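You operate a simulated robot arm through the tools that you are given. There is no shell and no other tool. Be economical: measure what you need, move in short steps, check, and stop when the job is done.

You run a simulated two-armed robot. Do the job below in one go: nothing can be reset, and whatever is moved stays where it is left.

TASK
On the green mat, fold the key cloth in half, so that its two short edges meet.

Only the result counts: the job must be done as asked and must still hold three seconds after the hand-in. Knocking over, shifting, dropping, spilling or breaking anything else fails it. Flat cloth is picked up by pressing the open fingertips on it (5 to 10 N) and closing them slowly along it; thin cloth reads only 2 to 8 mm in the jaws.

THE ROBOT
Two 7-joint arms with two-finger grippers on one trunk, on a base that drives. Base frame: it is fixed to the floor where the robot stands at the start and does not move with it; the origin is under the middle of the robot, x ahead of it, y to its left, z up; the surface under the hand at the start is at about z = 0.743. Readings come in m, rad, newtons and seconds.
The left shoulder is at the start at [0.025, 0.216, 1.081], the right one opposite. With the tool pointing down near the work surface each hand reaches from about 0.16 to 0.76 m from the robot's upright axis, wherever it stands, measured 20 degrees to its own side. Places, roughly: green mat [0.5, -0.2, 0.7]. Payload 2.2 kg a hand.
Tool frame (each hand has its own): the origin (TCP) lies between the finger pads and is the grasp point; the fingertips stand 0.019 m ahead of it; z points along the fingers, y is the line along which they close. The gripper opens to 0.116 m. The gripper's body begins 0.07 m behind the TCP.
Orientation is told as [roll, pitch, yaw] about the base's x, y, z axes, in that order, counted from this pose: with the fingers straight down and closing along the base's y, the tool's x points along the base's -x, its y along +y and its z along -z.

THE INTERFACE
- The arms move only by the tool drive_tool. It takes "left_series", "right_series" or both (then of equal length, played together; a hand with none holds still); each is text: rows parted by semicolons, each of 7 numbers parted by spaces: the opening, from 0 (shut) to 1 (fully open), then the shift along the base's x, y, z in m, then the turn, a rotation vector about the base's x, y, z in rad. In form: claw x y z rx ry rz; .... A call has 1 to 12 rows; each row shifts and turns the commanded pose from where the row before left it. Each row takes 0.2 s and may step no farther than 0.05 m and 0.15 rad from the row before; otherwise, or with a gripper value out of range, the whole call is refused. Where a pose cannot be reached the arm comes as near as it can. A force on the tool above 40 N (or 10 N above the force at the start of the call, whichever is more), or a blocked arm, ends the call early, and 0.2 s more pass. Each finger halts on what it meets, pressing with about 25 N; the grip force reading is that of the motor and also rises with nothing between the fingers. The clock runs only during rows and for 0.2 s after the last one: add rows that do not move to give the fingers time. It gives the time, the measured TCP pose, the force on the tool (base axes), the opening and the grip force at its end, in the units of the frame above (readings bear some noise), with the torque about the TCP (base axes, N m) and any sound that the robot's microphone picked up.
- Cameras (640 x 400 px; columns grow to the right, rows downward): "scene" is now at [0.1251, -0.0031, 1.2341]; the picture's right is [-0.03, -1.00, 0.00], its down [-0.73, 0.02, -0.69] and it looks along [0.69, -0.02, -0.73] (base axes); focal length 214 px, centre (320, 200). "left" rides on the left gripper at [0.069, 0.015, -0.096] in its tool frame; the picture's right is [-0.21, 0.98, 0.00], its down [-0.76, -0.17, -0.63] and it looks along [-0.62, -0.14, 0.77] (tool axes); focal length 251 px, centre (320, 200). "right" rides on the right gripper at [0.069, -0.015, -0.096] in its tool frame; the picture's right is [0.21, 0.98, 0.00], its down [-0.76, 0.17, -0.63] and it looks along [-0.62, 0.14, 0.77] (tool axes); focal length 251 px, centre (320, 200). There is no depth. A picture from a camera that has moved, and an enlarged one, comes with that camera's place and axes in the base frame and with its lens.
- get_image(camera): a new picture of that camera. No time passes.
- move_column(by): slides the trunk up (or, below 0, down) by that many m; the arms and the scene camera ride with it, the base frame stays. It gives what a move gives, with no picture.
- roll_base(legs): drives the robot by 1 to 6 legs, each [ahead, left, turn to the left] in m, m and rad, along the robot's own axes; the way and the turn of a leg run together, so that a leg with both is an arc; at most 1.5 m and 3.142 rad a leg. The arms and the cameras ride along, it lands a little off, and it stops where it bumps. It gives what a move gives.
- pan_tilt(pan, tilt): turns the head with the scene camera to pan (to the left, within 1.396 rad either way) and tilt (down, from -0.506 to 1.204), counted from straight ahead of the robot. It gives what a move gives.
- close_up(camera, box): a new picture of the part [left, top, right, bottom] of that camera's present view, enlarged. No time passes.
- close_job(): hands the job in; it is judged then, once.

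Go step by step. Nothing tells you exact positions but the pictures and the camera data: compare them with the known pose of the tool, close in by small moves and look again before you grip or let go. The budget is 120 turns and 92 pictures, counting those below and the enlarged ones. Unless the task says otherwise, let go and move clear before handing in, and close with one line.

The tools are called after "Emit:" by a JSON object that holds its "method" and its "body". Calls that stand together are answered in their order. drive_tool: Moves the arms, as the interface text tells. Its arguments: {"type":"object","properties":{"left_series":{"type":"string"},"right_series":{"type":"string"}},"required":[]} The other tools are called the same way: move_column (by) slides the trunk up or down; roll_base (legs) drives the base; pan_tilt (pan, tilt) turns the head that bears the scene camera; get_image (camera) takes a picture; close_up (camera, box) takes an enlarged picture of a part of a camera's view; close_job () hands the job in.

At the start:

```text
time_s: 0.0
left_eef_pos: [0.5876, 0.2098, 0.9345]
left_tcp_rot: [0.001, 0.002, -0.001]
left_contact_force: [0.2, -0.1, 0.1]
left_torque: [-0.02, 0.01, -0.01]
left_gripper_width: 0.1157
left_gripper_force: 0.0
right_eef_pos: [0.5395, -0.1852, 0.9013]
right_tcp_rot: [-0.002, 0.002, 0.0]
right_contact_force: [0.0, 0.1, -0.2]
right_torque: [0.0, 0.0, -0.02]
right_gripper_width: 0.116
right_gripper_force: 0.2
trunk travel left (down, up): [-0.225, 0.265]
robot x, y, heading: [0.0004, 0.002, 0.002]
head pan, tilt: [-0.03, 0.81]
```

scene: 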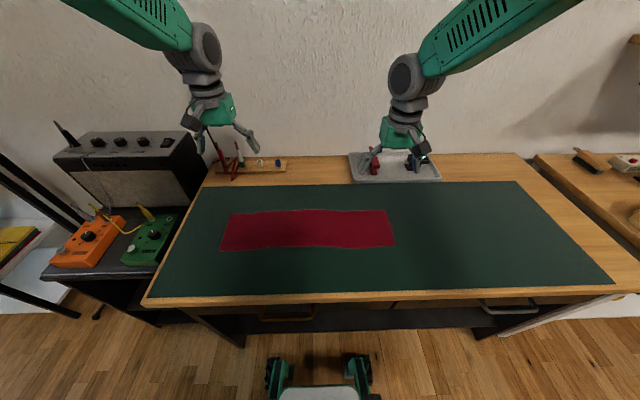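
right: 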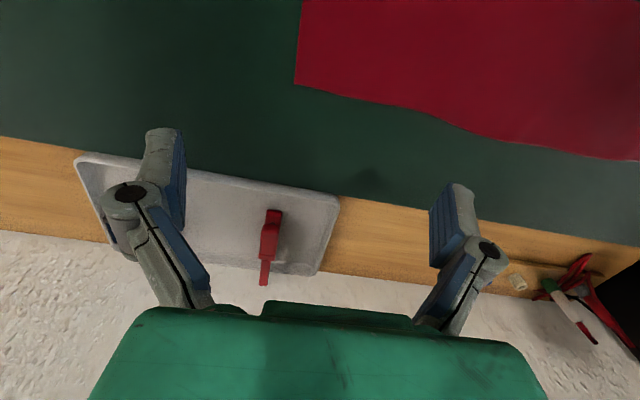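
left: 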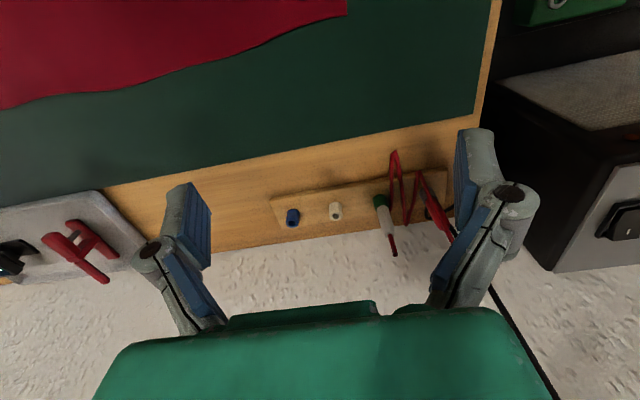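

The red cloth lies on the green mat, about x 0.42–0.54 and y −0.21–0.25, with its short edges at the left and right. I'll take a closer look at it first.

Emit:
{"method": "close_up", "body": {"camera": "scene", "box": [200, 190, 420, 270]}}

```text
2.91 times, centred on (310, 230) of scene
camera zoom: at [0.1251, -0.0031, 1.2341], right [-0.03, -1.0, 0.0], down [-0.73, 0.02, -0.69], along [0.69, -0.02, -0.73], focal length 624 px, centre (349, 113)
```

zoom: 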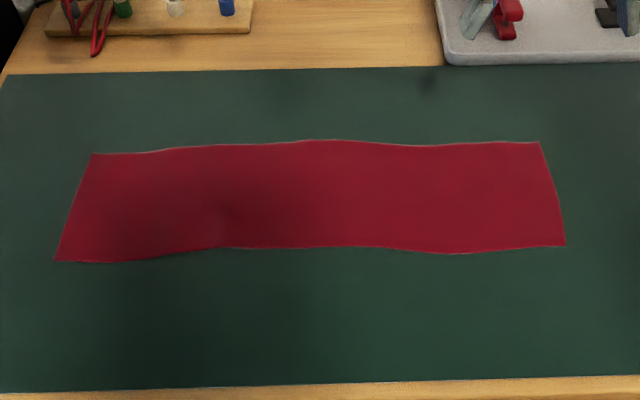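

The short edges are at about y = −0.209 on the right and y = +0.247 on the left. The left hand will take the right edge and carry it left, so the right hand has to clear out first.

Emit:
{"method": "drive_tool", "body": {"right_series": "1 -0.01 -0.03 0.02 0 0 0; 1 -0.02 -0.04 0.02 0 0 0; 1 -0.03 -0.035 0.01 0 0 0; 1 -0.03 -0.035 0.01 0 0 0; 1 -0.03 -0.035 0.01 0 0 0; 1 -0.03 -0.035 0.01 0 0 0; 1 -0.02 -0.035 0 0 0 0; 1 -0.02 -0.03 0 0 0 0"}}

Emit:
{"method": "drive_tool", "body": {"left_series": "1 -0.01 -0.04 0 0 0 0; 1 -0.015 -0.045 0 0 0 0; 1 -0.015 -0.045 0 0 0 0; 1 -0.015 -0.045 0 0 0 0; 1 -0.015 -0.045 0 0 0 0; 1 -0.015 -0.045 0 0 0 0; 1 -0.015 -0.045 0 0 0 0; 1 -0.01 -0.04 -0.02 0 0 0; 1 0 -0.025 -0.04 0 0 0; 1 0 -0.02 -0.04 0 0 0"}}

Emit:
{"method": "get_image", "body": {"camera": "scene"}}

Emit:
{"method": "get_image", "body": {"camera": "left"}}

```text
time_s: 1.8
left_eef_pos: [0.5826, 0.2082, 0.9372]
left_tcp_rot: [0.003, -0.003, -0.001]
left_contact_force: [-0.1, 0.4, -0.2]
left_torque: [-0.01, 0.02, 0.01]
left_gripper_width: 0.1161
left_gripper_force: 0.1
right_eef_pos: [0.3458, -0.4621, 0.9833]
right_tcp_rot: [0.001, -0.002, 0.001]
right_contact_force: [-0.7, -0.9, 0.3]
right_torque: [0.01, 0.0, -0.02]
right_gripper_width: 0.116
right_gripper_force: 0.0
trunk travel left (down, up): [-0.225, 0.265]
robot x, y, heading: [0.0011, -0.0005, 0.003]
head pan, tilt: [-0.03, 0.81]
```

```text
time_s: 4.0
left_eef_pos: [0.4725, -0.1868, 0.8366]
left_tcp_rot: [0.001, -0.003, 0.001]
left_contact_force: [1.3, 0.5, 0.1]
left_torque: [-0.01, 0.06, -0.04]
left_gripper_width: 0.1159
left_gripper_force: 0.1
right_eef_pos: [0.3459, -0.4613, 0.9812]
right_tcp_rot: [-0.001, -0.002, 0.0]
right_contact_force: [-0.3, 0.5, -0.3]
right_torque: [0.03, 0.03, -0.02]
right_gripper_width: 0.1159
right_gripper_force: 0.0
trunk travel left (down, up): [-0.225, 0.265]
robot x, y, heading: [-0.0014, 0.0012, -0.001]
head pan, tilt: [-0.03, 0.81]
```

```text
87 pictures are left
camera scene: at [0.1246, -0.0072, 1.234], right [-0.03, -1.0, 0.0], down [-0.73, 0.02, -0.69], along [0.69, -0.02, -0.73], focal length 214 px, centre (320, 200)
```

scene: 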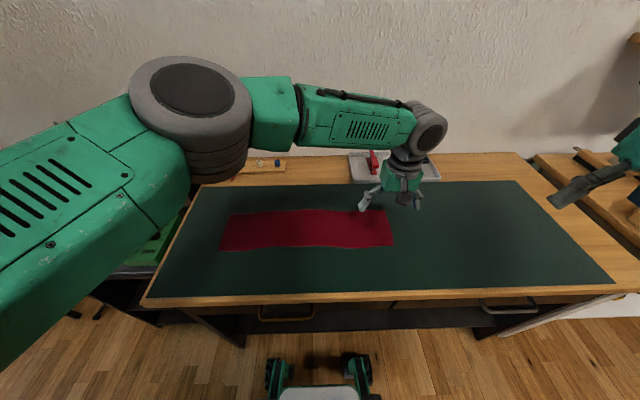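

```text
86 pictures are left
camera left: at [0.403, -0.172, 0.9336], right [0.21, 0.98, 0.0], down [0.76, -0.17, 0.63], along [0.62, -0.13, -0.77], focal length 251 px, centre (320, 200)
```

left: 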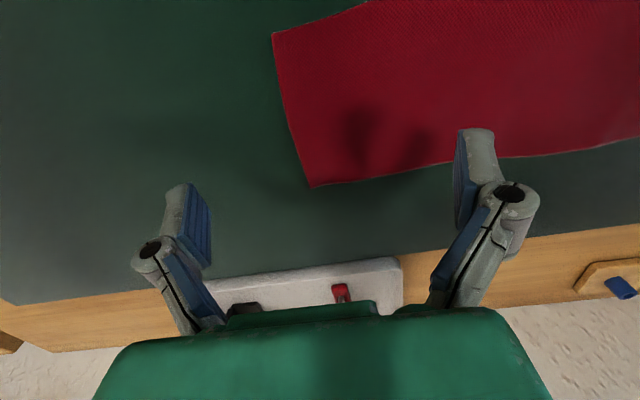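

The left hand is over the right edge, which is at y ≈ −0.207 with its middle at x ≈ 0.478. I'll narrow the jaws so the outer finger lands on the edge, then descend close to it.

Emit:
{"method": "drive_tool", "body": {"left_series": "0.43 0.005 0.008 -0.01 0 0 0; 0.43 0 0 -0.02 0 0 0; 0.43 0 0 -0.02 0 0 0; 0.43 0 0 0 0 0 0"}}

Emit:
{"method": "get_image", "body": {"camera": "left"}}

```text
time_s: 5.0
left_eef_pos: [0.4779, -0.1788, 0.7863]
left_tcp_rot: [0.0, -0.003, 0.0]
left_contact_force: [-0.3, 0.4, -0.3]
left_torque: [-0.01, 0.02, -0.04]
left_gripper_width: 0.0498
left_gripper_force: 0.1
right_eef_pos: [0.3462, -0.4614, 0.9821]
right_tcp_rot: [0.001, -0.005, 0.0]
right_contact_force: [-0.1, 0.0, 0.7]
right_torque: [-0.01, 0.0, -0.01]
right_gripper_width: 0.1156
right_gripper_force: 0.2
trunk travel left (down, up): [-0.225, 0.265]
robot x, y, heading: [-0.0018, -0.0006, -0.001]
head pan, tilt: [-0.03, 0.81]
```

```text
85 pictures are left
camera left: at [0.4078, -0.1634, 0.8836], right [0.21, 0.98, 0.0], down [0.75, -0.17, 0.63], along [0.62, -0.14, -0.77], focal length 251 px, centre (320, 200)
```

left: 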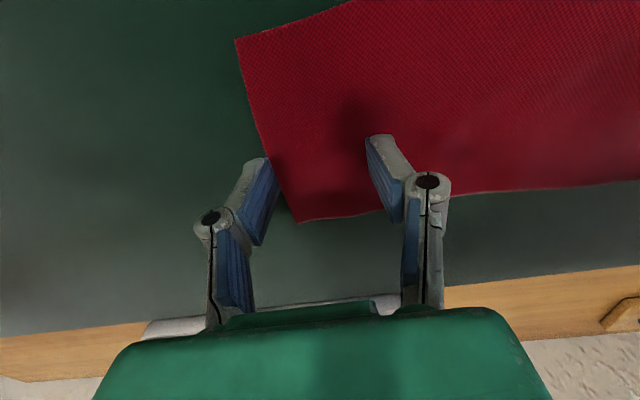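

The jaws straddle the edge as intended. I'll go down until there is light contact.

Emit:
{"method": "drive_tool", "body": {"left_series": "0.43 0 0 -0.012 0 0 0; 0.43 0 0 -0.006 0 0 0; 0.43 0 0 -0.004 0 0 0; 0.43 0 0 -0.002 0 0 0; 0.43 0 0 0 0 0 0"}}

Emit:
{"method": "get_image", "body": {"camera": "left"}}

```text
time_s: 6.2
left_eef_pos: [0.4779, -0.179, 0.7648]
left_tcp_rot: [-0.001, -0.006, 0.002]
left_contact_force: [1.6, -1.8, 11.7]
left_torque: [-0.11, -0.03, 0.0]
left_gripper_width: 0.0495
left_gripper_force: 0.0
right_eef_pos: [0.3458, -0.4606, 0.9832]
right_tcp_rot: [0.001, -0.003, 0.001]
right_contact_force: [0.4, 0.2, -0.3]
right_torque: [0.01, -0.06, -0.02]
right_gripper_width: 0.1163
right_gripper_force: 0.0
trunk travel left (down, up): [-0.225, 0.265]
robot x, y, heading: [0.0021, 0.0001, -0.006]
head pan, tilt: [-0.03, 0.81]
```

```text
84 pictures are left
camera left: at [0.4081, -0.1632, 0.8608], right [0.21, 0.98, 0.0], down [0.75, -0.17, 0.64], along [0.62, -0.14, -0.77], focal length 251 px, centre (320, 200)
```

left: 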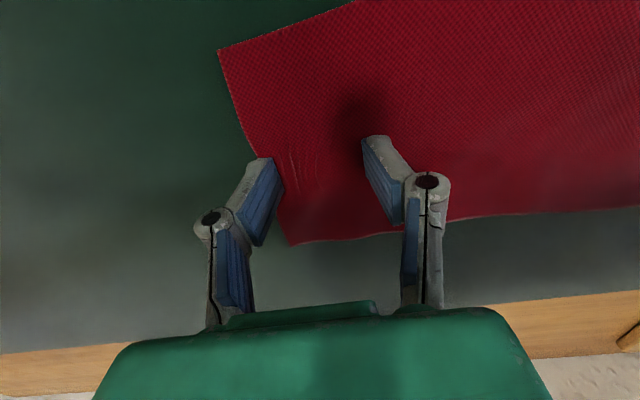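

The force is 11.7 N, slightly too firm, so I'll ease off 1 mm and close slowly.

Emit:
{"method": "drive_tool", "body": {"left_series": "0.43 0 0 0.001 0 0 0; 0.39 0 0 0 0 0 0; 0.35 0 0 0 0 0 0; 0.31 0 0 0 0 0 0; 0.27 0 0 0 0 0 0; 0.23 0 0 0 0 0 0; 0.19 0 0 0 0 0 0; 0.15 0 0 0 0 0 0"}}

Emit:
{"method": "get_image", "body": {"camera": "left"}}

```text
time_s: 8.0
left_eef_pos: [0.4776, -0.1791, 0.7642]
left_tcp_rot: [0.002, -0.004, 0.0]
left_contact_force: [-0.6, 0.0, 5.1]
left_torque: [-0.01, -0.02, -0.03]
left_gripper_width: 0.0176
left_gripper_force: 0.0
right_eef_pos: [0.3454, -0.4602, 0.9812]
right_tcp_rot: [0.003, -0.003, 0.0]
right_contact_force: [-0.1, 0.0, 0.6]
right_torque: [0.01, -0.03, -0.01]
right_gripper_width: 0.1161
right_gripper_force: 0.0
trunk travel left (down, up): [-0.225, 0.265]
robot x, y, heading: [-0.0001, 0.0007, 0.004]
head pan, tilt: [-0.03, 0.81]
```

```text
83 pictures are left
camera left: at [0.4081, -0.1637, 0.8607], right [0.21, 0.98, 0.0], down [0.75, -0.17, 0.63], along [0.62, -0.14, -0.77], focal length 251 px, centre (320, 200)
```

left: 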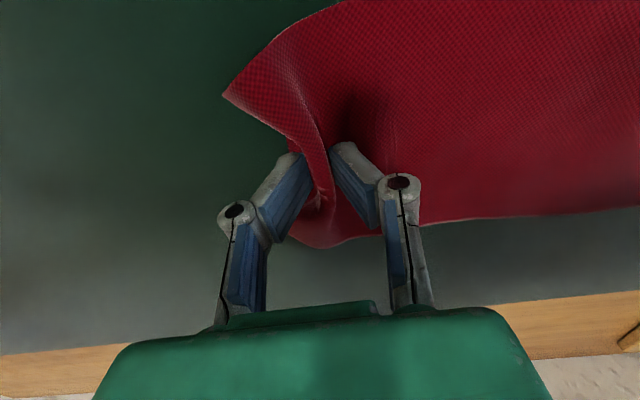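

The cloth is bunching up between the fingers. I'll close fully, then lift 2 cm and check.

Emit:
{"method": "drive_tool", "body": {"left_series": "0.12 0 0 0 0 0 0; 0.08 0 0 0 0 0 0; 0.04 0 0 0 0 0 0; 0 0 0 0 0 0 0; 0 0 0 0 0 0 0; 0 0 0 0 0 0 0; 0 0 0 0.01 0 0 0; 0 0 0.005 0.02 0 0 0; 0 0 0.005 0.02 0 0 0"}}

Emit:
{"method": "get_image", "body": {"camera": "left"}}

Emit:
{"method": "close_up", "body": {"camera": "scene", "box": [200, 170, 440, 270]}}

```text
time_s: 10.0
left_eef_pos: [0.4784, -0.1682, 0.8142]
left_tcp_rot: [0.0, -0.003, -0.001]
left_contact_force: [-0.3, 0.1, 0.3]
left_torque: [0.0, -0.02, 0.01]
left_gripper_width: 0.0036
left_gripper_force: 25.4
right_eef_pos: [0.3463, -0.4609, 0.9818]
right_tcp_rot: [0.002, -0.002, 0.001]
right_contact_force: [0.4, 0.4, 1.1]
right_torque: [0.0, -0.02, 0.0]
right_gripper_width: 0.1161
right_gripper_force: 0.0
trunk travel left (down, up): [-0.225, 0.265]
robot x, y, heading: [-0.0027, -0.0012, -0.002]
head pan, tilt: [-0.03, 0.81]
```

```text
82 pictures are left
camera left: at [0.4083, -0.1538, 0.9111], right [0.21, 0.98, 0.0], down [0.75, -0.17, 0.63], along [0.62, -0.14, -0.77], focal length 251 px, centre (320, 200)
```

left: 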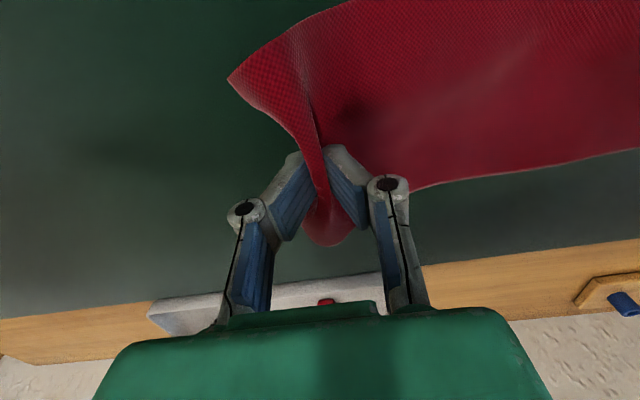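

```text
2.67 times, centred on (320, 220) of scene
camera zoom: at [0.1232, -0.0072, 1.2343], right [-0.03, -1.0, 0.0], down [-0.73, 0.02, -0.69], along [0.69, -0.02, -0.73], focal length 572 px, centre (320, 147)
```

zoom: 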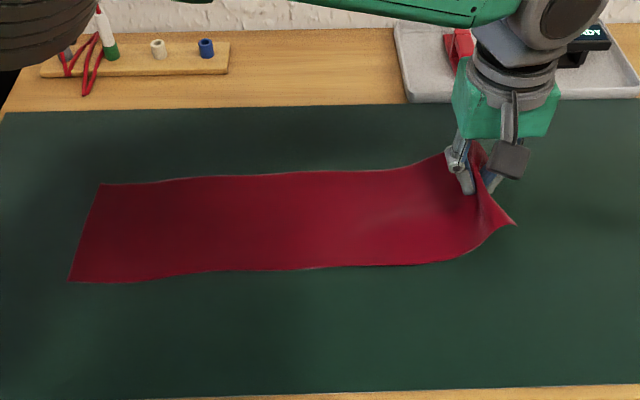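

The grip holds at 3.6 mm. Now I'll carry the edge over in an arc, tilting the hand so the edge turns over with the cloth.

Emit:
{"method": "drive_tool", "body": {"left_series": "0 0 0.014 0.015 -0.05 0 0; 0 0 0.014 0.015 -0.05 0 0; 0 0 0.02 0.013 -0.05 0 0; 0 0 0.02 0.012 -0.05 0 0; 0 0 0.02 0.008 -0.05 0 0; 0 0 0.02 0.007 -0.05 0 0; 0 0 0.02 0.005 -0.05 0 0; 0 0 0.02 0.005 -0.05 0 0; 0 0 0.02 0 -0.05 0 0; 0 0 0.02 0 -0.05 0 0; 0 0 0.02 0 -0.05 0 0; 0 0 0.02 0 -0.05 0 0"}}

Emit:
{"method": "get_image", "body": {"camera": "scene"}}

Emit:
{"method": "get_image", "body": {"camera": "left"}}

```text
time_s: 12.6
left_eef_pos: [0.4783, 0.0625, 0.8942]
left_tcp_rot: [-0.599, -0.002, 0.0]
left_contact_force: [-0.6, 1.0, -0.3]
left_torque: [-0.02, -0.02, 0.01]
left_gripper_width: 0.0034
left_gripper_force: 24.8
right_eef_pos: [0.3465, -0.4593, 0.9839]
right_tcp_rot: [0.001, -0.004, 0.001]
right_contact_force: [0.0, 0.6, -0.9]
right_torque: [-0.01, -0.03, -0.04]
right_gripper_width: 0.1159
right_gripper_force: 0.1
trunk travel left (down, up): [-0.225, 0.265]
robot x, y, heading: [-0.0002, 0.0012, -0.002]
head pan, tilt: [-0.03, 0.81]
```

```text
80 pictures are left
camera scene: at [0.1235, -0.0024, 1.2342], right [-0.03, -1.0, 0.0], down [-0.73, 0.02, -0.69], along [0.69, -0.02, -0.73], focal length 214 px, centre (320, 200)
```

scene: 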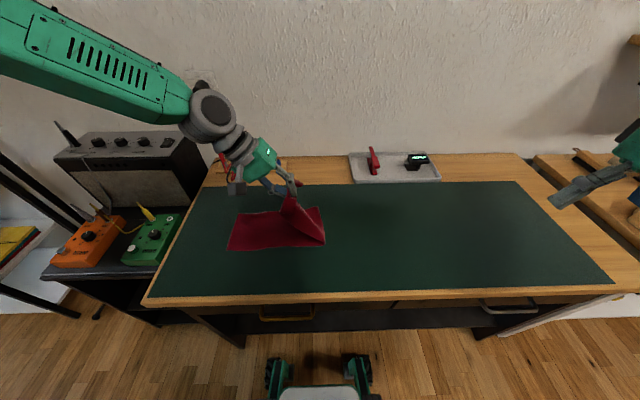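

```text
79 pictures are left
camera left: at [0.4079, 0.129, 0.9658], right [0.21, 0.81, -0.55], down [0.75, 0.22, 0.62], along [0.62, -0.55, -0.56], focal length 251 px, centre (320, 200)
```

left: 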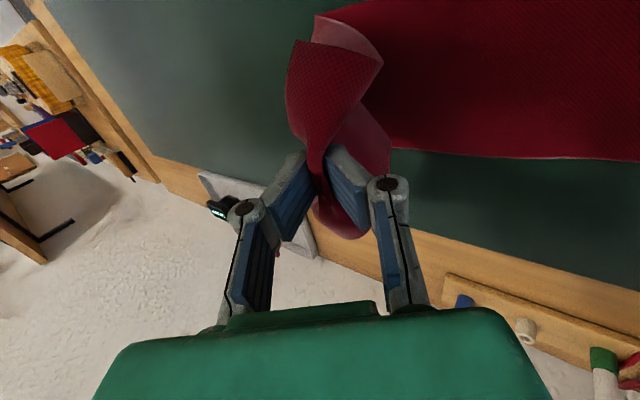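

The fold is going over well. The cloth shifted slightly, so the left edge is now at y ≈ 0.228. I'll continue the arc downward.

Emit:
{"method": "drive_tool", "body": {"left_series": "0 0 0.019 -0.003 -0.05 0 0; 0 0 0.019 -0.006 -0.05 0 0; 0 0 0.02 -0.01 -0.05 0 0; 0 0 0.018 -0.01 -0.05 0 0; 0 0 0.015 -0.012 -0.05 0 0; 0 0 0.015 -0.013 -0.05 0 0; 0 0 0.013 -0.015 -0.05 0 0; 0 0 0.012 -0.015 0 0 0; 0 0 0 0 0 0 0"}}

Emit:
{"method": "get_image", "body": {"camera": "scene"}}

Emit:
{"method": "get_image", "body": {"camera": "left"}}

```text
time_s: 14.6
left_eef_pos: [0.4778, 0.1911, 0.809]
left_tcp_rot: [-0.95, -0.003, 0.002]
left_contact_force: [1.4, -0.1, -0.8]
left_torque: [0.01, -0.01, -0.02]
left_gripper_width: 0.0037
left_gripper_force: 25.9
right_eef_pos: [0.3466, -0.4593, 0.9821]
right_tcp_rot: [-0.001, -0.004, -0.001]
right_contact_force: [0.2, -0.5, 0.5]
right_torque: [-0.01, 0.02, 0.0]
right_gripper_width: 0.1157
right_gripper_force: 0.1
trunk travel left (down, up): [-0.225, 0.265]
robot x, y, heading: [-0.0016, -0.0024, 0.0]
head pan, tilt: [-0.03, 0.81]
```

```text
78 pictures are left
camera scene: at [0.1232, -0.0027, 1.2343], right [-0.03, -1.0, 0.0], down [-0.73, 0.02, -0.69], along [0.69, -0.02, -0.73], focal length 214 px, centre (320, 200)
```

scene: 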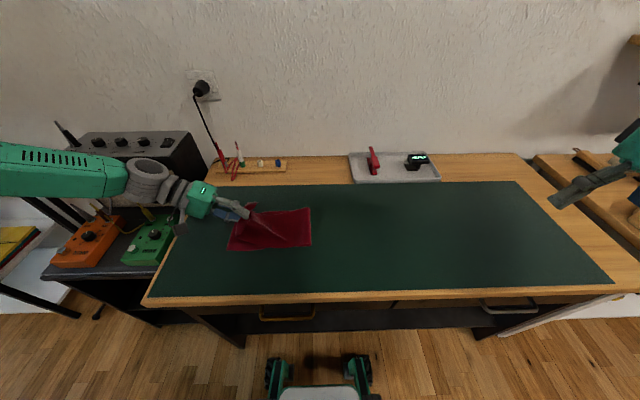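

```text
77 pictures are left
camera left: at [0.4075, 0.2785, 0.8543], right [0.21, 0.57, -0.79], down [0.75, 0.42, 0.5], along [0.62, -0.71, -0.34], focal length 251 px, centre (320, 200)
```

left: 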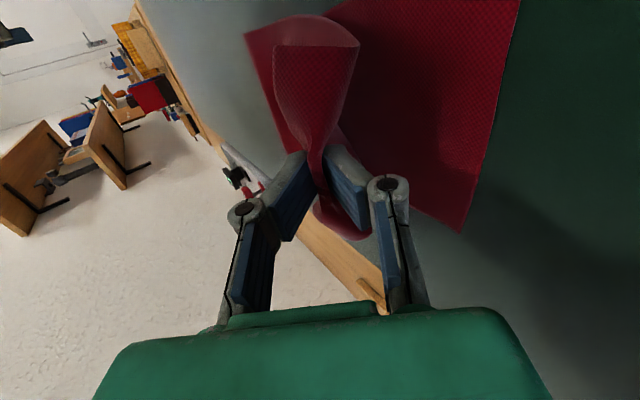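

Emit:
{"method": "close_up", "body": {"camera": "scene", "box": [190, 180, 350, 280]}}

```text
4.00 times, centred on (270, 230) of scene
camera zoom: at [0.1232, -0.0027, 1.2343], right [-0.03, -1.0, 0.0], down [-0.73, 0.02, -0.69], along [0.69, -0.02, -0.73], focal length 858 px, centre (520, 80)
```

zoom: 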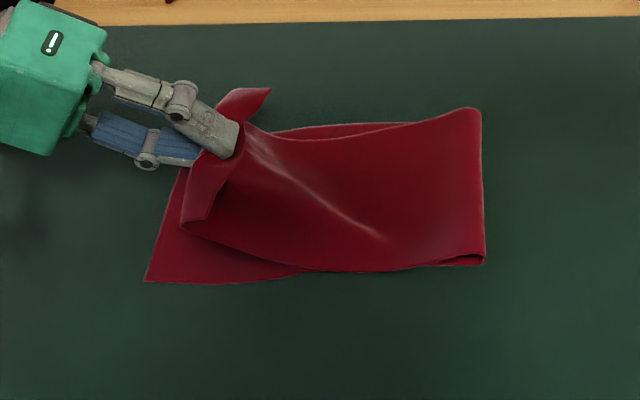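

The crease is near y ≈ 0.01 and the lower edge at y ≈ 0.23. I'll lower the rest of the way.

Emit:
{"method": "drive_tool", "body": {"left_series": "0 0 0.01 -0.01 0 0 0; 0 0 0.008 -0.012 0 0 0; 0 0 0.005 -0.01 0 0 0; 0 0 0.002 -0.006 0 0 0; 0 0 0 0 0 0 0"}}

Emit:
{"method": "close_up", "body": {"camera": "scene", "box": [190, 180, 350, 280]}}

```text
time_s: 15.8
left_eef_pos: [0.4785, 0.2177, 0.7725]
left_tcp_rot: [-0.95, -0.002, 0.004]
left_contact_force: [0.1, -0.3, -0.3]
left_torque: [0.0, -0.01, 0.02]
left_gripper_width: 0.0033
left_gripper_force: 24.4
right_eef_pos: [0.3471, -0.4599, 0.9823]
right_tcp_rot: [0.001, -0.004, 0.0]
right_contact_force: [0.3, 0.7, -0.2]
right_torque: [0.01, 0.02, -0.01]
right_gripper_width: 0.1159
right_gripper_force: 0.2
trunk travel left (down, up): [-0.225, 0.265]
robot x, y, heading: [0.0004, -0.0003, -0.004]
head pan, tilt: [-0.03, 0.81]
```

```text
4.00 times, centred on (270, 230) of scene
camera zoom: at [0.1233, -0.0026, 1.2342], right [-0.03, -1.0, 0.0], down [-0.73, 0.02, -0.69], along [0.69, -0.02, -0.73], focal length 858 px, centre (520, 80)
```

zoom: 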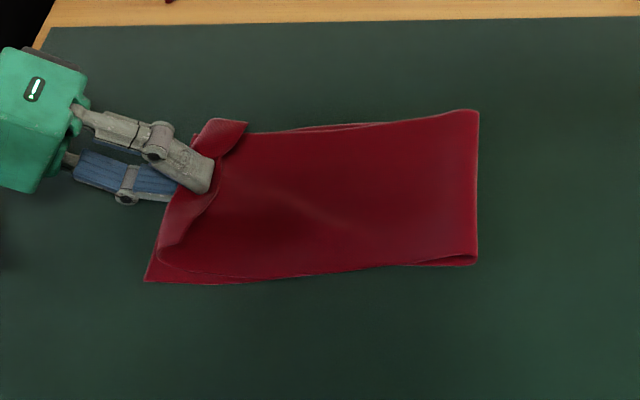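

Emit:
{"method": "get_image", "body": {"camera": "left"}}

```text
74 pictures are left
camera left: at [0.4081, 0.3041, 0.8163], right [0.21, 0.57, -0.79], down [0.75, 0.42, 0.5], along [0.62, -0.71, -0.34], focal length 251 px, centre (320, 200)
```

left: 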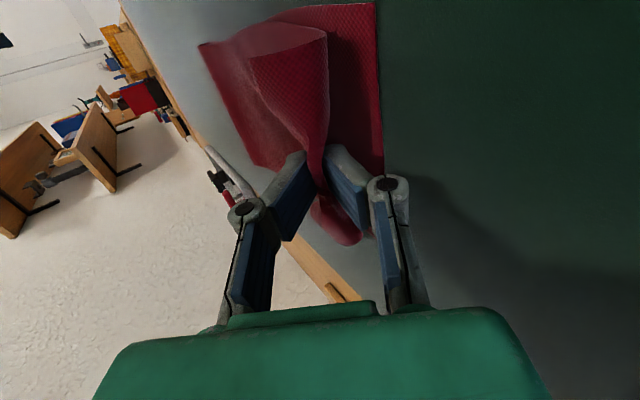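

The end is turned up at the fingers. I'll open slightly and back straight out along the tool axis to see how it settles.

Emit:
{"method": "drive_tool", "body": {"left_series": "0.08 0 0 0 0 0 0; 0.12 0 0 0.002 0 0 0; 0.12 0 0 0 0 0 0; 0.12 0 0.012 0.009 0 0 0; 0.12 0 0.016 0.012 0 0 0; 0.12 0 0.024 0.018 0 0 0; 0.12 0 0.032 0.024 0 0 0; 0.12 0 0.02 0.04 0 0 0"}}

Emit:
{"method": "close_up", "body": {"camera": "scene", "box": [190, 180, 350, 280]}}

Emit:
{"method": "get_image", "body": {"camera": "left"}}

```text
time_s: 17.6
left_eef_pos: [0.477, 0.3209, 0.8771]
left_tcp_rot: [-0.949, -0.002, 0.003]
left_contact_force: [1.0, -0.3, 0.0]
left_torque: [-0.02, -0.01, 0.02]
left_gripper_width: 0.014
left_gripper_force: 0.0
right_eef_pos: [0.3463, -0.4592, 0.9826]
right_tcp_rot: [-0.002, -0.003, 0.0]
right_contact_force: [-0.1, -1.0, 0.1]
right_torque: [-0.01, 0.03, 0.01]
right_gripper_width: 0.1161
right_gripper_force: 0.0
trunk travel left (down, up): [-0.225, 0.265]
robot x, y, heading: [-0.0038, 0.0013, -0.001]
head pan, tilt: [-0.03, 0.81]
```

```text
4.00 times, centred on (270, 230) of scene
camera zoom: at [0.1219, -0.0017, 1.2344], right [-0.03, -1.0, 0.0], down [-0.72, 0.02, -0.69], along [0.69, -0.02, -0.73], focal length 858 px, centre (520, 80)
```

zoom: 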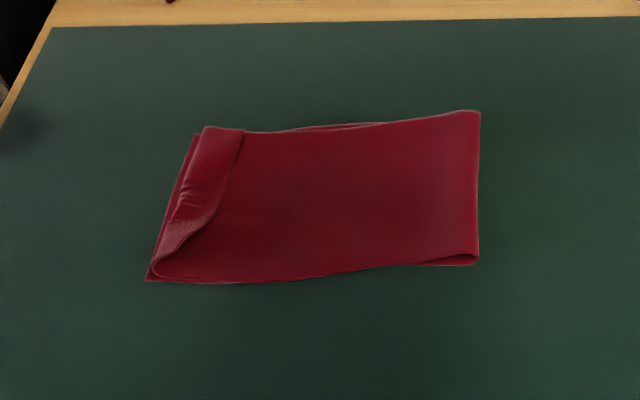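

```text
72 pictures are left
camera left: at [0.4065, 0.409, 0.9214], right [0.21, 0.57, -0.79], down [0.75, 0.42, 0.5], along [0.62, -0.71, -0.34], focal length 251 px, centre (320, 200)
```

left: 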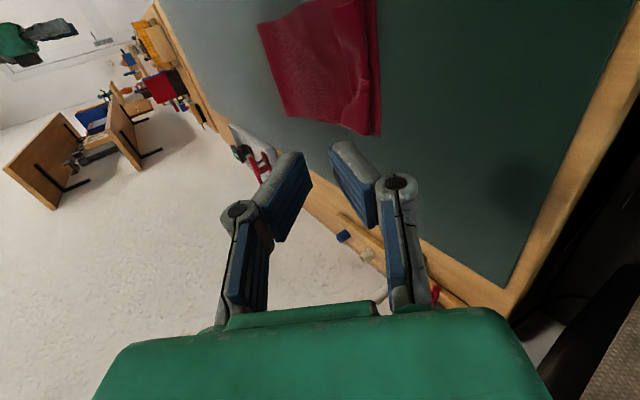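

The top layer is over, but a 2–3 cm strip at its end is turned back on top. I'll turn the hand so it closes along x, pinch that flap and unfold it outward.

Emit:
{"method": "drive_tool", "body": {"left_series": "0.4 0 -0.01 0.01 0.14 0 0; 0.4 0 -0.01 0.01 0.14 0 0; 0.4 0 -0.01 0 0.14 0 0; 0.4 0 -0.01 0 0.14 0 0; 0.4 0 -0.01 0 0.14 0 0; 0.4 0 -0.01 0 0.14 0 0; 0.4 0 -0.01 0 0.11 0 0"}}

Emit:
{"method": "drive_tool", "body": {"left_series": "0.4 0.003 -0.005 0 0 0 0.143; 0.4 0.003 -0.005 0 0 0 0.143; 0.4 0.003 -0.005 0 0 0 0.143; 0.4 0.003 -0.005 0 0 0 0.143; 0.4 0.003 -0.005 0 0 0 0.143; 0.4 0.003 -0.005 0 0 0 0.143; 0.4 0.003 -0.004 0 0 0 0.143; 0.4 0.003 -0.004 0 0 0 0.143; 0.4 0.002 -0.004 0 0 0 0.143; 0.4 0.002 -0.004 0 0 0 0.143; 0.4 0 0 0 0 0 0.14; 0.4 0 0 0 0 0 0"}}

Emit:
{"method": "get_image", "body": {"camera": "left"}}

Emit:
{"method": "get_image", "body": {"camera": "scene"}}

```text
time_s: 19.2
left_eef_pos: [0.4776, 0.2479, 0.8973]
left_tcp_rot: [0.008, -0.003, 0.0]
left_contact_force: [-0.1, 0.3, 0.0]
left_torque: [0.03, 0.02, 0.01]
left_gripper_width: 0.0463
left_gripper_force: 0.1
right_eef_pos: [0.3477, -0.4626, 0.9818]
right_tcp_rot: [0.004, -0.005, -0.002]
right_contact_force: [-0.2, -0.7, -0.5]
right_torque: [0.02, -0.01, -0.01]
right_gripper_width: 0.1159
right_gripper_force: 0.2
trunk travel left (down, up): [-0.225, 0.265]
robot x, y, heading: [0.0007, -0.0016, -0.001]
head pan, tilt: [-0.03, 0.81]
```

```text
time_s: 21.8
left_eef_pos: [0.5106, 0.2087, 0.9052]
left_tcp_rot: [-0.009, 0.025, 1.592]
left_contact_force: [0.0, -0.7, 0.5]
left_torque: [0.02, -0.01, -0.02]
left_gripper_width: 0.0463
left_gripper_force: 0.1
right_eef_pos: [0.3463, -0.461, 0.9814]
right_tcp_rot: [0.0, -0.004, -0.001]
right_contact_force: [0.0, 0.0, 0.1]
right_torque: [0.01, 0.0, -0.04]
right_gripper_width: 0.116
right_gripper_force: 0.1
trunk travel left (down, up): [-0.225, 0.265]
robot x, y, heading: [-0.0004, -0.001, -0.0]
head pan, tilt: [-0.03, 0.81]
```

```text
71 pictures are left
camera left: at [0.4946, 0.1417, 1.0034], right [-0.98, 0.19, -0.01], down [0.14, 0.78, 0.61], along [0.13, 0.6, -0.79], focal length 251 px, centre (320, 200)
```

left: 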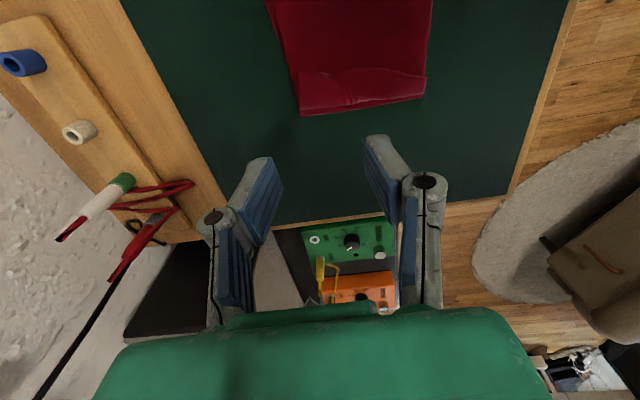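

```text
70 pictures are left
camera scene: at [0.1234, -0.0054, 1.2342], right [-0.03, -1.0, 0.0], down [-0.73, 0.02, -0.69], along [0.69, -0.02, -0.73], focal length 214 px, centre (320, 200)
```

scene: 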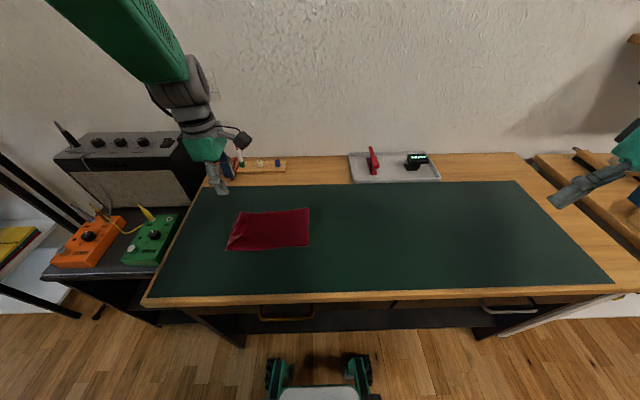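

Emit:
{"method": "close_up", "body": {"camera": "left", "box": [240, 20, 460, 150]}}

```text
2.91 times, centred on (350, 85) of left
camera zoom: at [0.4946, 0.1417, 1.0034], right [-0.98, 0.19, -0.01], down [0.14, 0.78, 0.61], along [0.13, 0.6, -0.79], focal length 731 px, centre (233, 534)
```

zoom: 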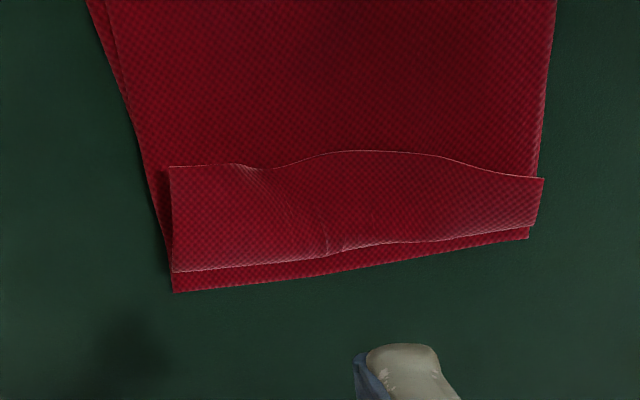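

The flap is clear: free edge at y ≈ 0.19 and its fold at y ≈ 0.22. I'll move the jaws over its middle, around x = 0.48, y = 0.206.

Emit:
{"method": "drive_tool", "body": {"left_series": "0.36 -0.015 -0.001 -0.035 0 0 0; 0.36 -0.015 -0.001 -0.035 0 0 0; 0.36 0 0 -0.03 0 0 0; 0.36 0 0 -0.015 0 0 0; 0.36 0 0 0 0 0 0"}}

Emit:
{"method": "get_image", "body": {"camera": "left"}}

```text
time_s: 23.0
left_eef_pos: [0.4766, 0.2011, 0.7808]
left_tcp_rot: [0.002, -0.006, 1.568]
left_contact_force: [-0.1, 0.2, 0.1]
left_torque: [0.0, -0.02, 0.02]
left_gripper_width: 0.0417
left_gripper_force: 0.1
right_eef_pos: [0.3463, -0.4611, 0.981]
right_tcp_rot: [0.001, -0.004, 0.001]
right_contact_force: [0.0, -0.7, -0.7]
right_torque: [0.02, -0.01, -0.01]
right_gripper_width: 0.1161
right_gripper_force: 0.1
trunk travel left (down, up): [-0.225, 0.265]
robot x, y, heading: [0.0021, -0.0007, 0.004]
head pan, tilt: [-0.03, 0.81]
```

```text
68 pictures are left
camera left: at [0.46, 0.132, 0.8784], right [-0.98, 0.22, 0.0], down [0.17, 0.75, 0.64], along [0.14, 0.62, -0.77], focal length 251 px, centre (320, 200)
```

left: 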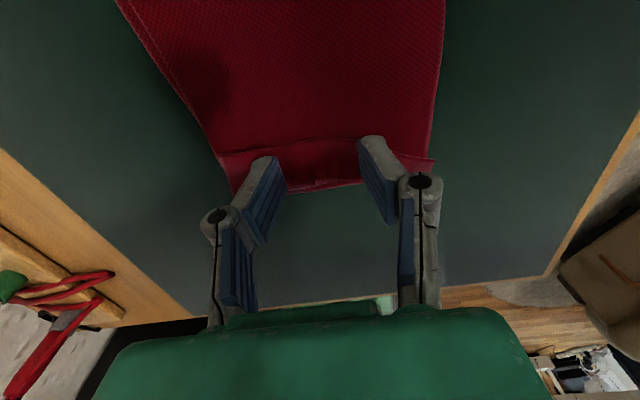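

Emit:
{"method": "drive_tool", "body": {"left_series": "0.36 0.003 0.005 -0.006 0 0 0; 0.36 0 0 -0.005 0 0 0; 0.36 0 0 -0.003 0 0 0; 0.36 0 0 -0.001 0 0 0; 0.36 0 0 0 0 0 0"}}

Emit:
{"method": "close_up", "body": {"camera": "left", "box": [200, 100, 460, 260]}}

```text
time_s: 24.2
left_eef_pos: [0.4792, 0.205, 0.7673]
left_tcp_rot: [0.003, -0.005, 1.567]
left_contact_force: [1.2, -1.0, 1.0]
left_torque: [0.02, 0.04, 0.03]
left_gripper_width: 0.0416
left_gripper_force: 0.0
right_eef_pos: [0.3471, -0.4609, 0.9832]
right_tcp_rot: [0.003, -0.003, -0.001]
right_contact_force: [0.1, -0.5, 0.6]
right_torque: [0.02, -0.02, 0.01]
right_gripper_width: 0.1161
right_gripper_force: 0.1
trunk travel left (down, up): [-0.225, 0.265]
robot x, y, heading: [-0.0006, 0.0035, 0.003]
head pan, tilt: [-0.03, 0.81]
```

```text
2.46 times, centred on (330, 180) of left
camera zoom: at [0.4637, 0.1373, 0.8642], right [-0.98, 0.22, 0.0], down [0.17, 0.75, 0.64], along [0.14, 0.62, -0.77], focal length 619 px, centre (295, 249)
```

zoom: 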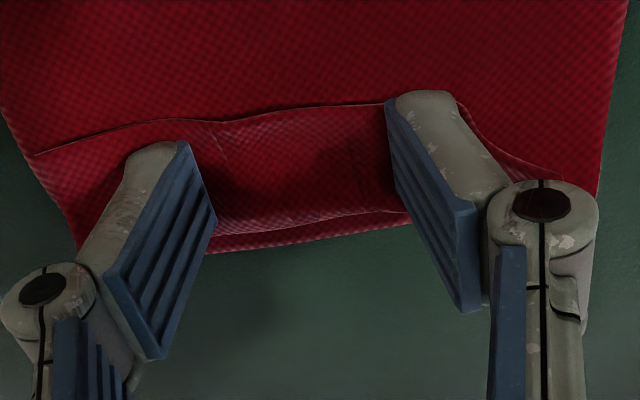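

The tips are at the flap with hardly any load. I'll shift 3 mm outward, press a little and close slowly.

Emit:
{"method": "drive_tool", "body": {"left_series": "0.36 0 0.004 0 0 0 0; 0.36 0 0 -0.0015 0 0 0; 0.36 0 0 -0.0015 0 0 0; 0.36 0 0 0 0 0 0"}}

```text
time_s: 25.2
left_eef_pos: [0.4807, 0.2102, 0.7652]
left_tcp_rot: [0.002, -0.004, 1.568]
left_contact_force: [0.3, -0.1, 9.7]
left_torque: [-0.02, -0.02, 0.0]
left_gripper_width: 0.0433
left_gripper_force: 0.0
right_eef_pos: [0.3467, -0.461, 0.9821]
right_tcp_rot: [0.002, -0.005, 0.001]
right_contact_force: [-0.2, 0.5, 0.2]
right_torque: [0.0, -0.02, -0.01]
right_gripper_width: 0.1161
right_gripper_force: 0.1
trunk travel left (down, up): [-0.225, 0.265]
robot x, y, heading: [-0.0011, -0.0016, 0.002]
head pan, tilt: [-0.03, 0.81]
```

Emit:
{"method": "drive_tool", "body": {"left_series": "0.36 0 0 0.001 0 0 0; 0.32 0 0 0 0 0 0; 0.28 0 0 0 0 0 0; 0.24 0 0 0 0 0 0; 0.2 0 0 0 0 0 0; 0.16 0 0 0 0 0 0; 0.12 0 0 0 0 0 0; 0.08 0 0 0 0 0 0"}}

Emit:
{"method": "close_up", "body": {"camera": "left", "box": [200, 100, 460, 260]}}

```text
time_s: 27.0
left_eef_pos: [0.4781, 0.2109, 0.765]
left_tcp_rot: [0.0, -0.004, 1.569]
left_contact_force: [0.9, 0.1, 3.8]
left_torque: [0.0, -0.02, 0.01]
left_gripper_width: 0.0081
left_gripper_force: 0.1
right_eef_pos: [0.3468, -0.4607, 0.9817]
right_tcp_rot: [0.002, -0.004, 0.0]
right_contact_force: [-0.1, -0.2, -0.3]
right_torque: [0.02, 0.01, -0.02]
right_gripper_width: 0.116
right_gripper_force: 0.0
trunk travel left (down, up): [-0.225, 0.265]
robot x, y, heading: [-0.0004, 0.0003, -0.004]
head pan, tilt: [-0.03, 0.81]
```

```text
2.46 times, centred on (330, 180) of left
camera zoom: at [0.4634, 0.1411, 0.8623], right [-0.98, 0.22, 0.0], down [0.17, 0.75, 0.64], along [0.13, 0.62, -0.77], focal length 619 px, centre (295, 249)
```

zoom: 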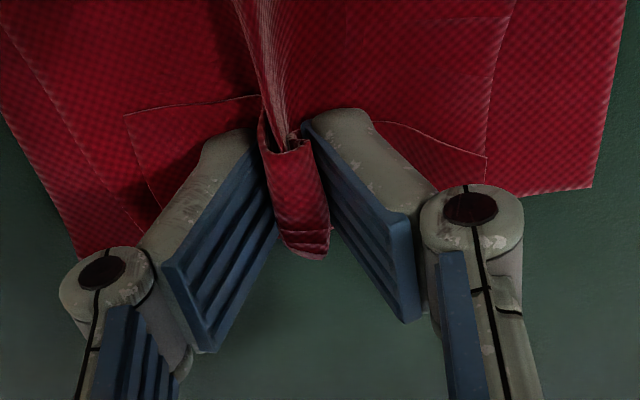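

The pinch has gathered the main layer along with the flap, which is no good. I'll open again, rise and look.

Emit:
{"method": "drive_tool", "body": {"left_series": "0.15 0 0 0 0 0 0; 0.25 0 0 0.001 0 0 0; 0.36 0 0 0.002 0 0 0; 0.36 0 0 0.02 0 0 0; 0.36 0 0 0.04 0 0 0; 0.36 0 0 0.04 0 0 0; 0.36 0 0 0 0 0 0"}}

Emit:
{"method": "get_image", "body": {"camera": "left"}}

Emit:
{"method": "close_up", "body": {"camera": "scene", "box": [190, 180, 350, 280]}}

```text
time_s: 28.6
left_eef_pos: [0.4783, 0.2127, 0.8658]
left_tcp_rot: [0.009, 0.007, 1.579]
left_contact_force: [0.6, 0.0, -0.1]
left_torque: [-0.01, 0.02, -0.02]
left_gripper_width: 0.0418
left_gripper_force: 0.0
right_eef_pos: [0.3468, -0.4602, 0.9823]
right_tcp_rot: [0.002, -0.002, 0.0]
right_contact_force: [0.9, -0.8, -0.3]
right_torque: [0.0, 0.03, 0.02]
right_gripper_width: 0.116
right_gripper_force: 0.1
trunk travel left (down, up): [-0.225, 0.265]
robot x, y, heading: [-0.0, 0.0002, -0.001]
head pan, tilt: [-0.03, 0.81]
```

```text
65 pictures are left
camera left: at [0.4639, 0.1454, 0.9632], right [-0.98, 0.21, 0.01], down [0.16, 0.76, 0.63], along [0.12, 0.61, -0.78], focal length 251 px, centre (320, 200)
```

left: 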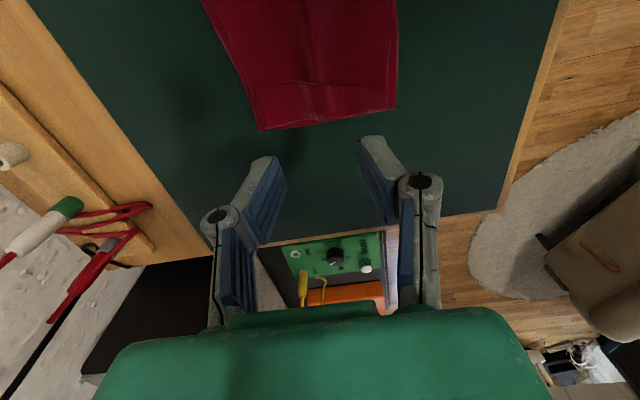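

```text
4.00 times, centred on (270, 230) of scene
camera zoom: at [0.1237, -0.0053, 1.2341], right [-0.03, -1.0, 0.0], down [-0.73, 0.02, -0.69], along [0.69, -0.02, -0.73], focal length 858 px, centre (520, 80)
```

zoom: 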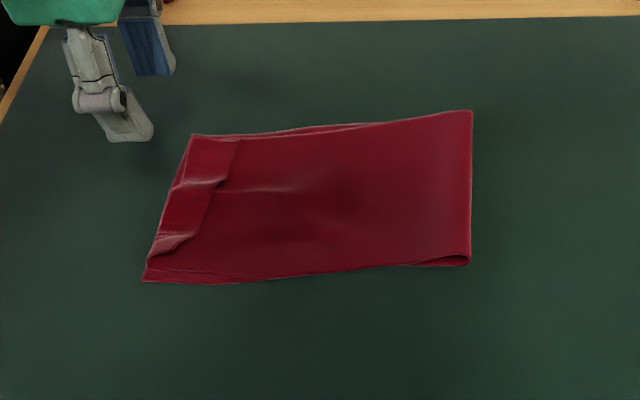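

It relaxed back to a neat flap. Next I'll rest two spread fingertips lightly on the flap and drag it outward so that it unrolls.

Emit:
{"method": "drive_tool", "body": {"left_series": "0.52 0 -0.003 -0.035 0 0 0; 0.52 0 -0.003 -0.035 0 0 0; 0.52 0 0 -0.02 0 0 0; 0.52 0 0 -0.006 0 0 0; 0.52 0 0 -0.002 0 0 0; 0.52 0 0 0 0 0 0"}}

Emit:
{"method": "close_up", "body": {"camera": "left", "box": [180, 90, 480, 270]}}

```text
time_s: 30.0
left_eef_pos: [0.4784, 0.2055, 0.7685]
left_tcp_rot: [0.001, -0.006, 1.569]
left_contact_force: [-1.5, -0.5, -0.3]
left_torque: [0.0, 0.01, 0.02]
left_gripper_width: 0.0606
left_gripper_force: 0.1
right_eef_pos: [0.3471, -0.4601, 0.9836]
right_tcp_rot: [0.003, -0.004, 0.0]
right_contact_force: [0.0, 0.7, 0.4]
right_torque: [-0.06, 0.01, -0.02]
right_gripper_width: 0.1159
right_gripper_force: 0.0
trunk travel left (down, up): [-0.225, 0.265]
robot x, y, heading: [0.0004, -0.0003, -0.008]
head pan, tilt: [-0.03, 0.81]
```

```text
2.13 times, centred on (330, 180) of left
camera zoom: at [0.4633, 0.1355, 0.8668], right [-0.98, 0.22, 0.0], down [0.17, 0.75, 0.64], along [0.13, 0.62, -0.77], focal length 536 px, centre (299, 243)
```

zoom: 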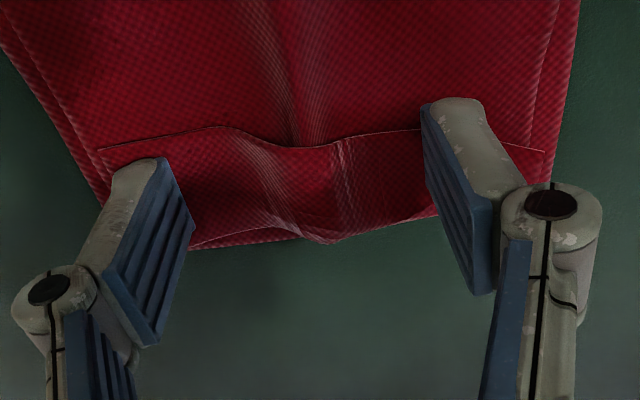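

Emit:
{"method": "drive_tool", "body": {"left_series": "0.52 0 0 -0.0022 0 0 0; 0.52 0 0 0 0 0 0; 0.52 0 0.005 0 0 0 0; 0.52 0 0.005 0 0 0 0; 0.52 0 0.005 0 0 0 0; 0.52 0 0 0 0 0 0"}}

Emit:
{"method": "close_up", "body": {"camera": "left", "box": [180, 90, 480, 270]}}

```text
time_s: 31.4
left_eef_pos: [0.4796, 0.22, 0.7656]
left_tcp_rot: [0.002, -0.005, 1.568]
left_contact_force: [0.7, 0.3, 0.0]
left_torque: [0.03, 0.03, 0.01]
left_gripper_width: 0.0605
left_gripper_force: 0.1
right_eef_pos: [0.3464, -0.4609, 0.9819]
right_tcp_rot: [0.002, -0.001, 0.002]
right_contact_force: [-0.3, 0.5, 0.0]
right_torque: [-0.02, -0.01, -0.05]
right_gripper_width: 0.1158
right_gripper_force: 0.1
trunk travel left (down, up): [-0.225, 0.265]
robot x, y, heading: [0.0017, 0.0007, 0.008]
head pan, tilt: [-0.03, 0.81]
```

```text
2.13 times, centred on (330, 180) of left
camera zoom: at [0.4629, 0.1506, 0.8649], right [-0.98, 0.22, 0.0], down [0.17, 0.75, 0.64], along [0.13, 0.62, -0.77], focal length 536 px, centre (299, 243)
```

zoom: 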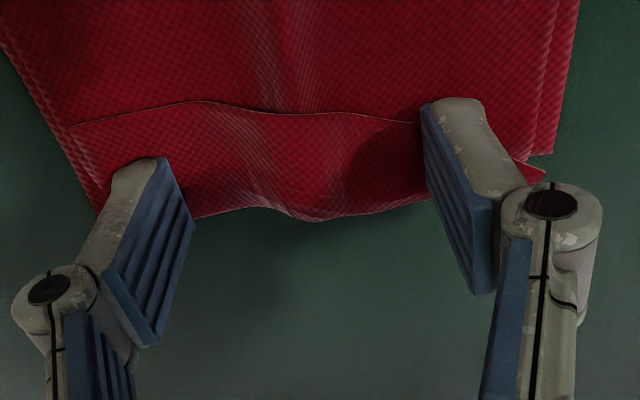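

The main layer slides along with the flap, so dragging won't unroll it. I'll lift the top layer a few cm inboard of the flap instead, so the end hangs and opens under gravity, then lay it down again. First I'll rise and turn the hand back.

Emit:
{"method": "drive_tool", "body": {"left_series": "0.4 0 0 0.03 0 0 0; 0.4 0 -0.005 0.04 0 0 -0.143; 0.4 0 -0.005 0.02 0 0 -0.143; 0.4 0 -0.005 0 0 0 -0.143; 0.4 0 -0.005 0 0 0 -0.143; 0.4 0 -0.005 0 0 0 -0.143; 0.4 0 -0.005 0 0 0 -0.143; 0.4 0 -0.005 0 0 0 -0.143; 0.4 0 -0.005 0 0 0 -0.143; 0.4 0 -0.005 0 0 0 -0.143; 0.4 0 -0.005 0 0 0 -0.143; 0.4 0 -0.005 0 0 0 -0.14"}}

Emit:
{"method": "get_image", "body": {"camera": "left"}}

Emit:
{"method": "close_up", "body": {"camera": "scene", "box": [190, 180, 350, 280]}}

```text
time_s: 34.0
left_eef_pos: [0.4788, 0.1645, 0.8576]
left_tcp_rot: [0.004, -0.003, -0.003]
left_contact_force: [1.4, -0.3, -0.7]
left_torque: [-0.03, 0.01, -0.04]
left_gripper_width: 0.0464
left_gripper_force: 0.0
right_eef_pos: [0.3462, -0.4604, 0.9822]
right_tcp_rot: [0.003, -0.004, -0.001]
right_contact_force: [0.2, 0.3, -0.1]
right_torque: [0.0, -0.05, 0.0]
right_gripper_width: 0.1162
right_gripper_force: 0.1
trunk travel left (down, up): [-0.225, 0.265]
robot x, y, heading: [0.0008, -0.0002, -0.001]
head pan, tilt: [-0.03, 0.81]
```

```text
61 pictures are left
camera left: at [0.4092, 0.1797, 0.9548], right [0.22, 0.98, 0.0], down [0.75, -0.17, 0.63], along [0.62, -0.14, -0.77], focal length 251 px, centre (320, 200)
```

left: 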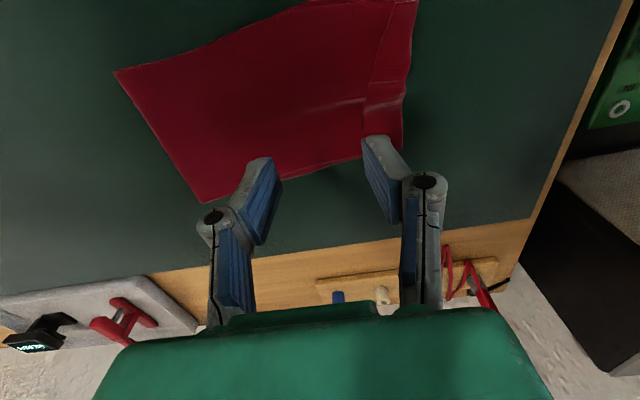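

```text
4.00 times, centred on (270, 230) of scene
camera zoom: at [0.1234, -0.0052, 1.2342], right [-0.03, -1.0, 0.0], down [-0.73, 0.02, -0.69], along [0.69, -0.02, -0.73], focal length 858 px, centre (520, 80)
```

zoom: 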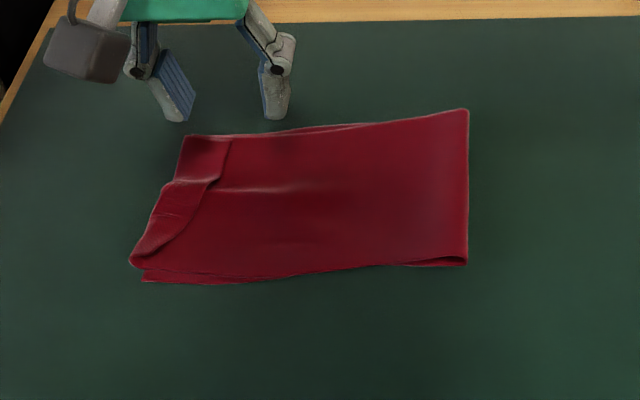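

Now I'll lower the jaws to y ≈ 0.162 with a light press, on the top layer only.

Emit:
{"method": "drive_tool", "body": {"left_series": "0.4 0 -0.002 -0.04 0 0 0; 0.4 0 0 -0.035 0 0 0; 0.4 0 0 -0.012 0 0 0; 0.4 0 0 -0.003 0 0 0; 0.4 0 0 -0.0015 0 0 0; 0.4 0 0 0 0 0 0"}}

```text
time_s: 35.4
left_eef_pos: [0.4798, 0.1628, 0.7656]
left_tcp_rot: [0.002, -0.004, 0.001]
left_contact_force: [0.5, -0.6, 0.9]
left_torque: [-0.01, -0.01, 0.01]
left_gripper_width: 0.0464
left_gripper_force: 0.0
right_eef_pos: [0.3468, -0.4609, 0.9823]
right_tcp_rot: [0.002, -0.003, 0.001]
right_contact_force: [0.6, 0.4, 0.4]
right_torque: [-0.01, 0.03, -0.02]
right_gripper_width: 0.1159
right_gripper_force: 0.0
trunk travel left (down, up): [-0.225, 0.265]
robot x, y, heading: [0.0025, 0.0024, 0.002]
head pan, tilt: [-0.03, 0.81]
```

Emit:
{"method": "drive_tool", "body": {"left_series": "0.4 0 0 -0.001 0 0 0; 0.4 0 0 0 0 0 0; 0.36 0 0 0 0 0 0; 0.32 0 0 0 0 0 0; 0.28 0 0 0 0 0 0; 0.24 0 0 0 0 0 0; 0.2 0 0 0 0 0 0"}}

Emit:
{"method": "close_up", "body": {"camera": "left", "box": [180, 60, 480, 250]}}

```text
time_s: 37.0
left_eef_pos: [0.4784, 0.1631, 0.764]
left_tcp_rot: [0.002, -0.002, 0.001]
left_contact_force: [0.4, 0.0, 1.3]
left_torque: [-0.02, 0.01, -0.01]
left_gripper_width: 0.0227
left_gripper_force: 0.1
right_eef_pos: [0.3466, -0.4613, 0.9811]
right_tcp_rot: [0.003, -0.004, -0.001]
right_contact_force: [-0.9, -0.1, 1.1]
right_torque: [-0.02, -0.01, 0.03]
right_gripper_width: 0.116
right_gripper_force: 0.0
trunk travel left (down, up): [-0.225, 0.265]
robot x, y, heading: [0.0022, 0.0013, -0.003]
head pan, tilt: [-0.03, 0.81]
```

```text
2.11 times, centred on (330, 155) of left
camera zoom: at [0.4087, 0.1781, 0.8624], right [0.21, 0.98, 0.0], down [0.75, -0.17, 0.63], along [0.62, -0.13, -0.77], focal length 529 px, centre (299, 295)
```

zoom: 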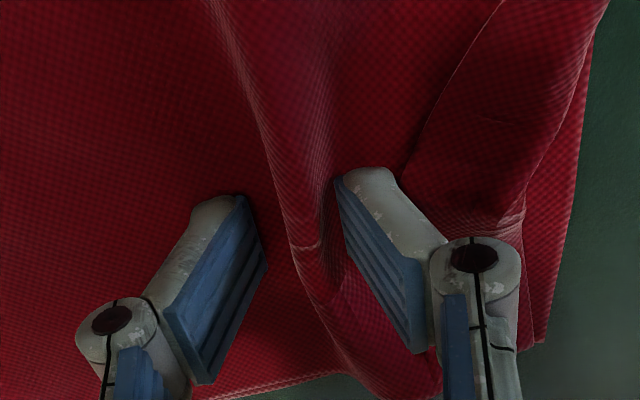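

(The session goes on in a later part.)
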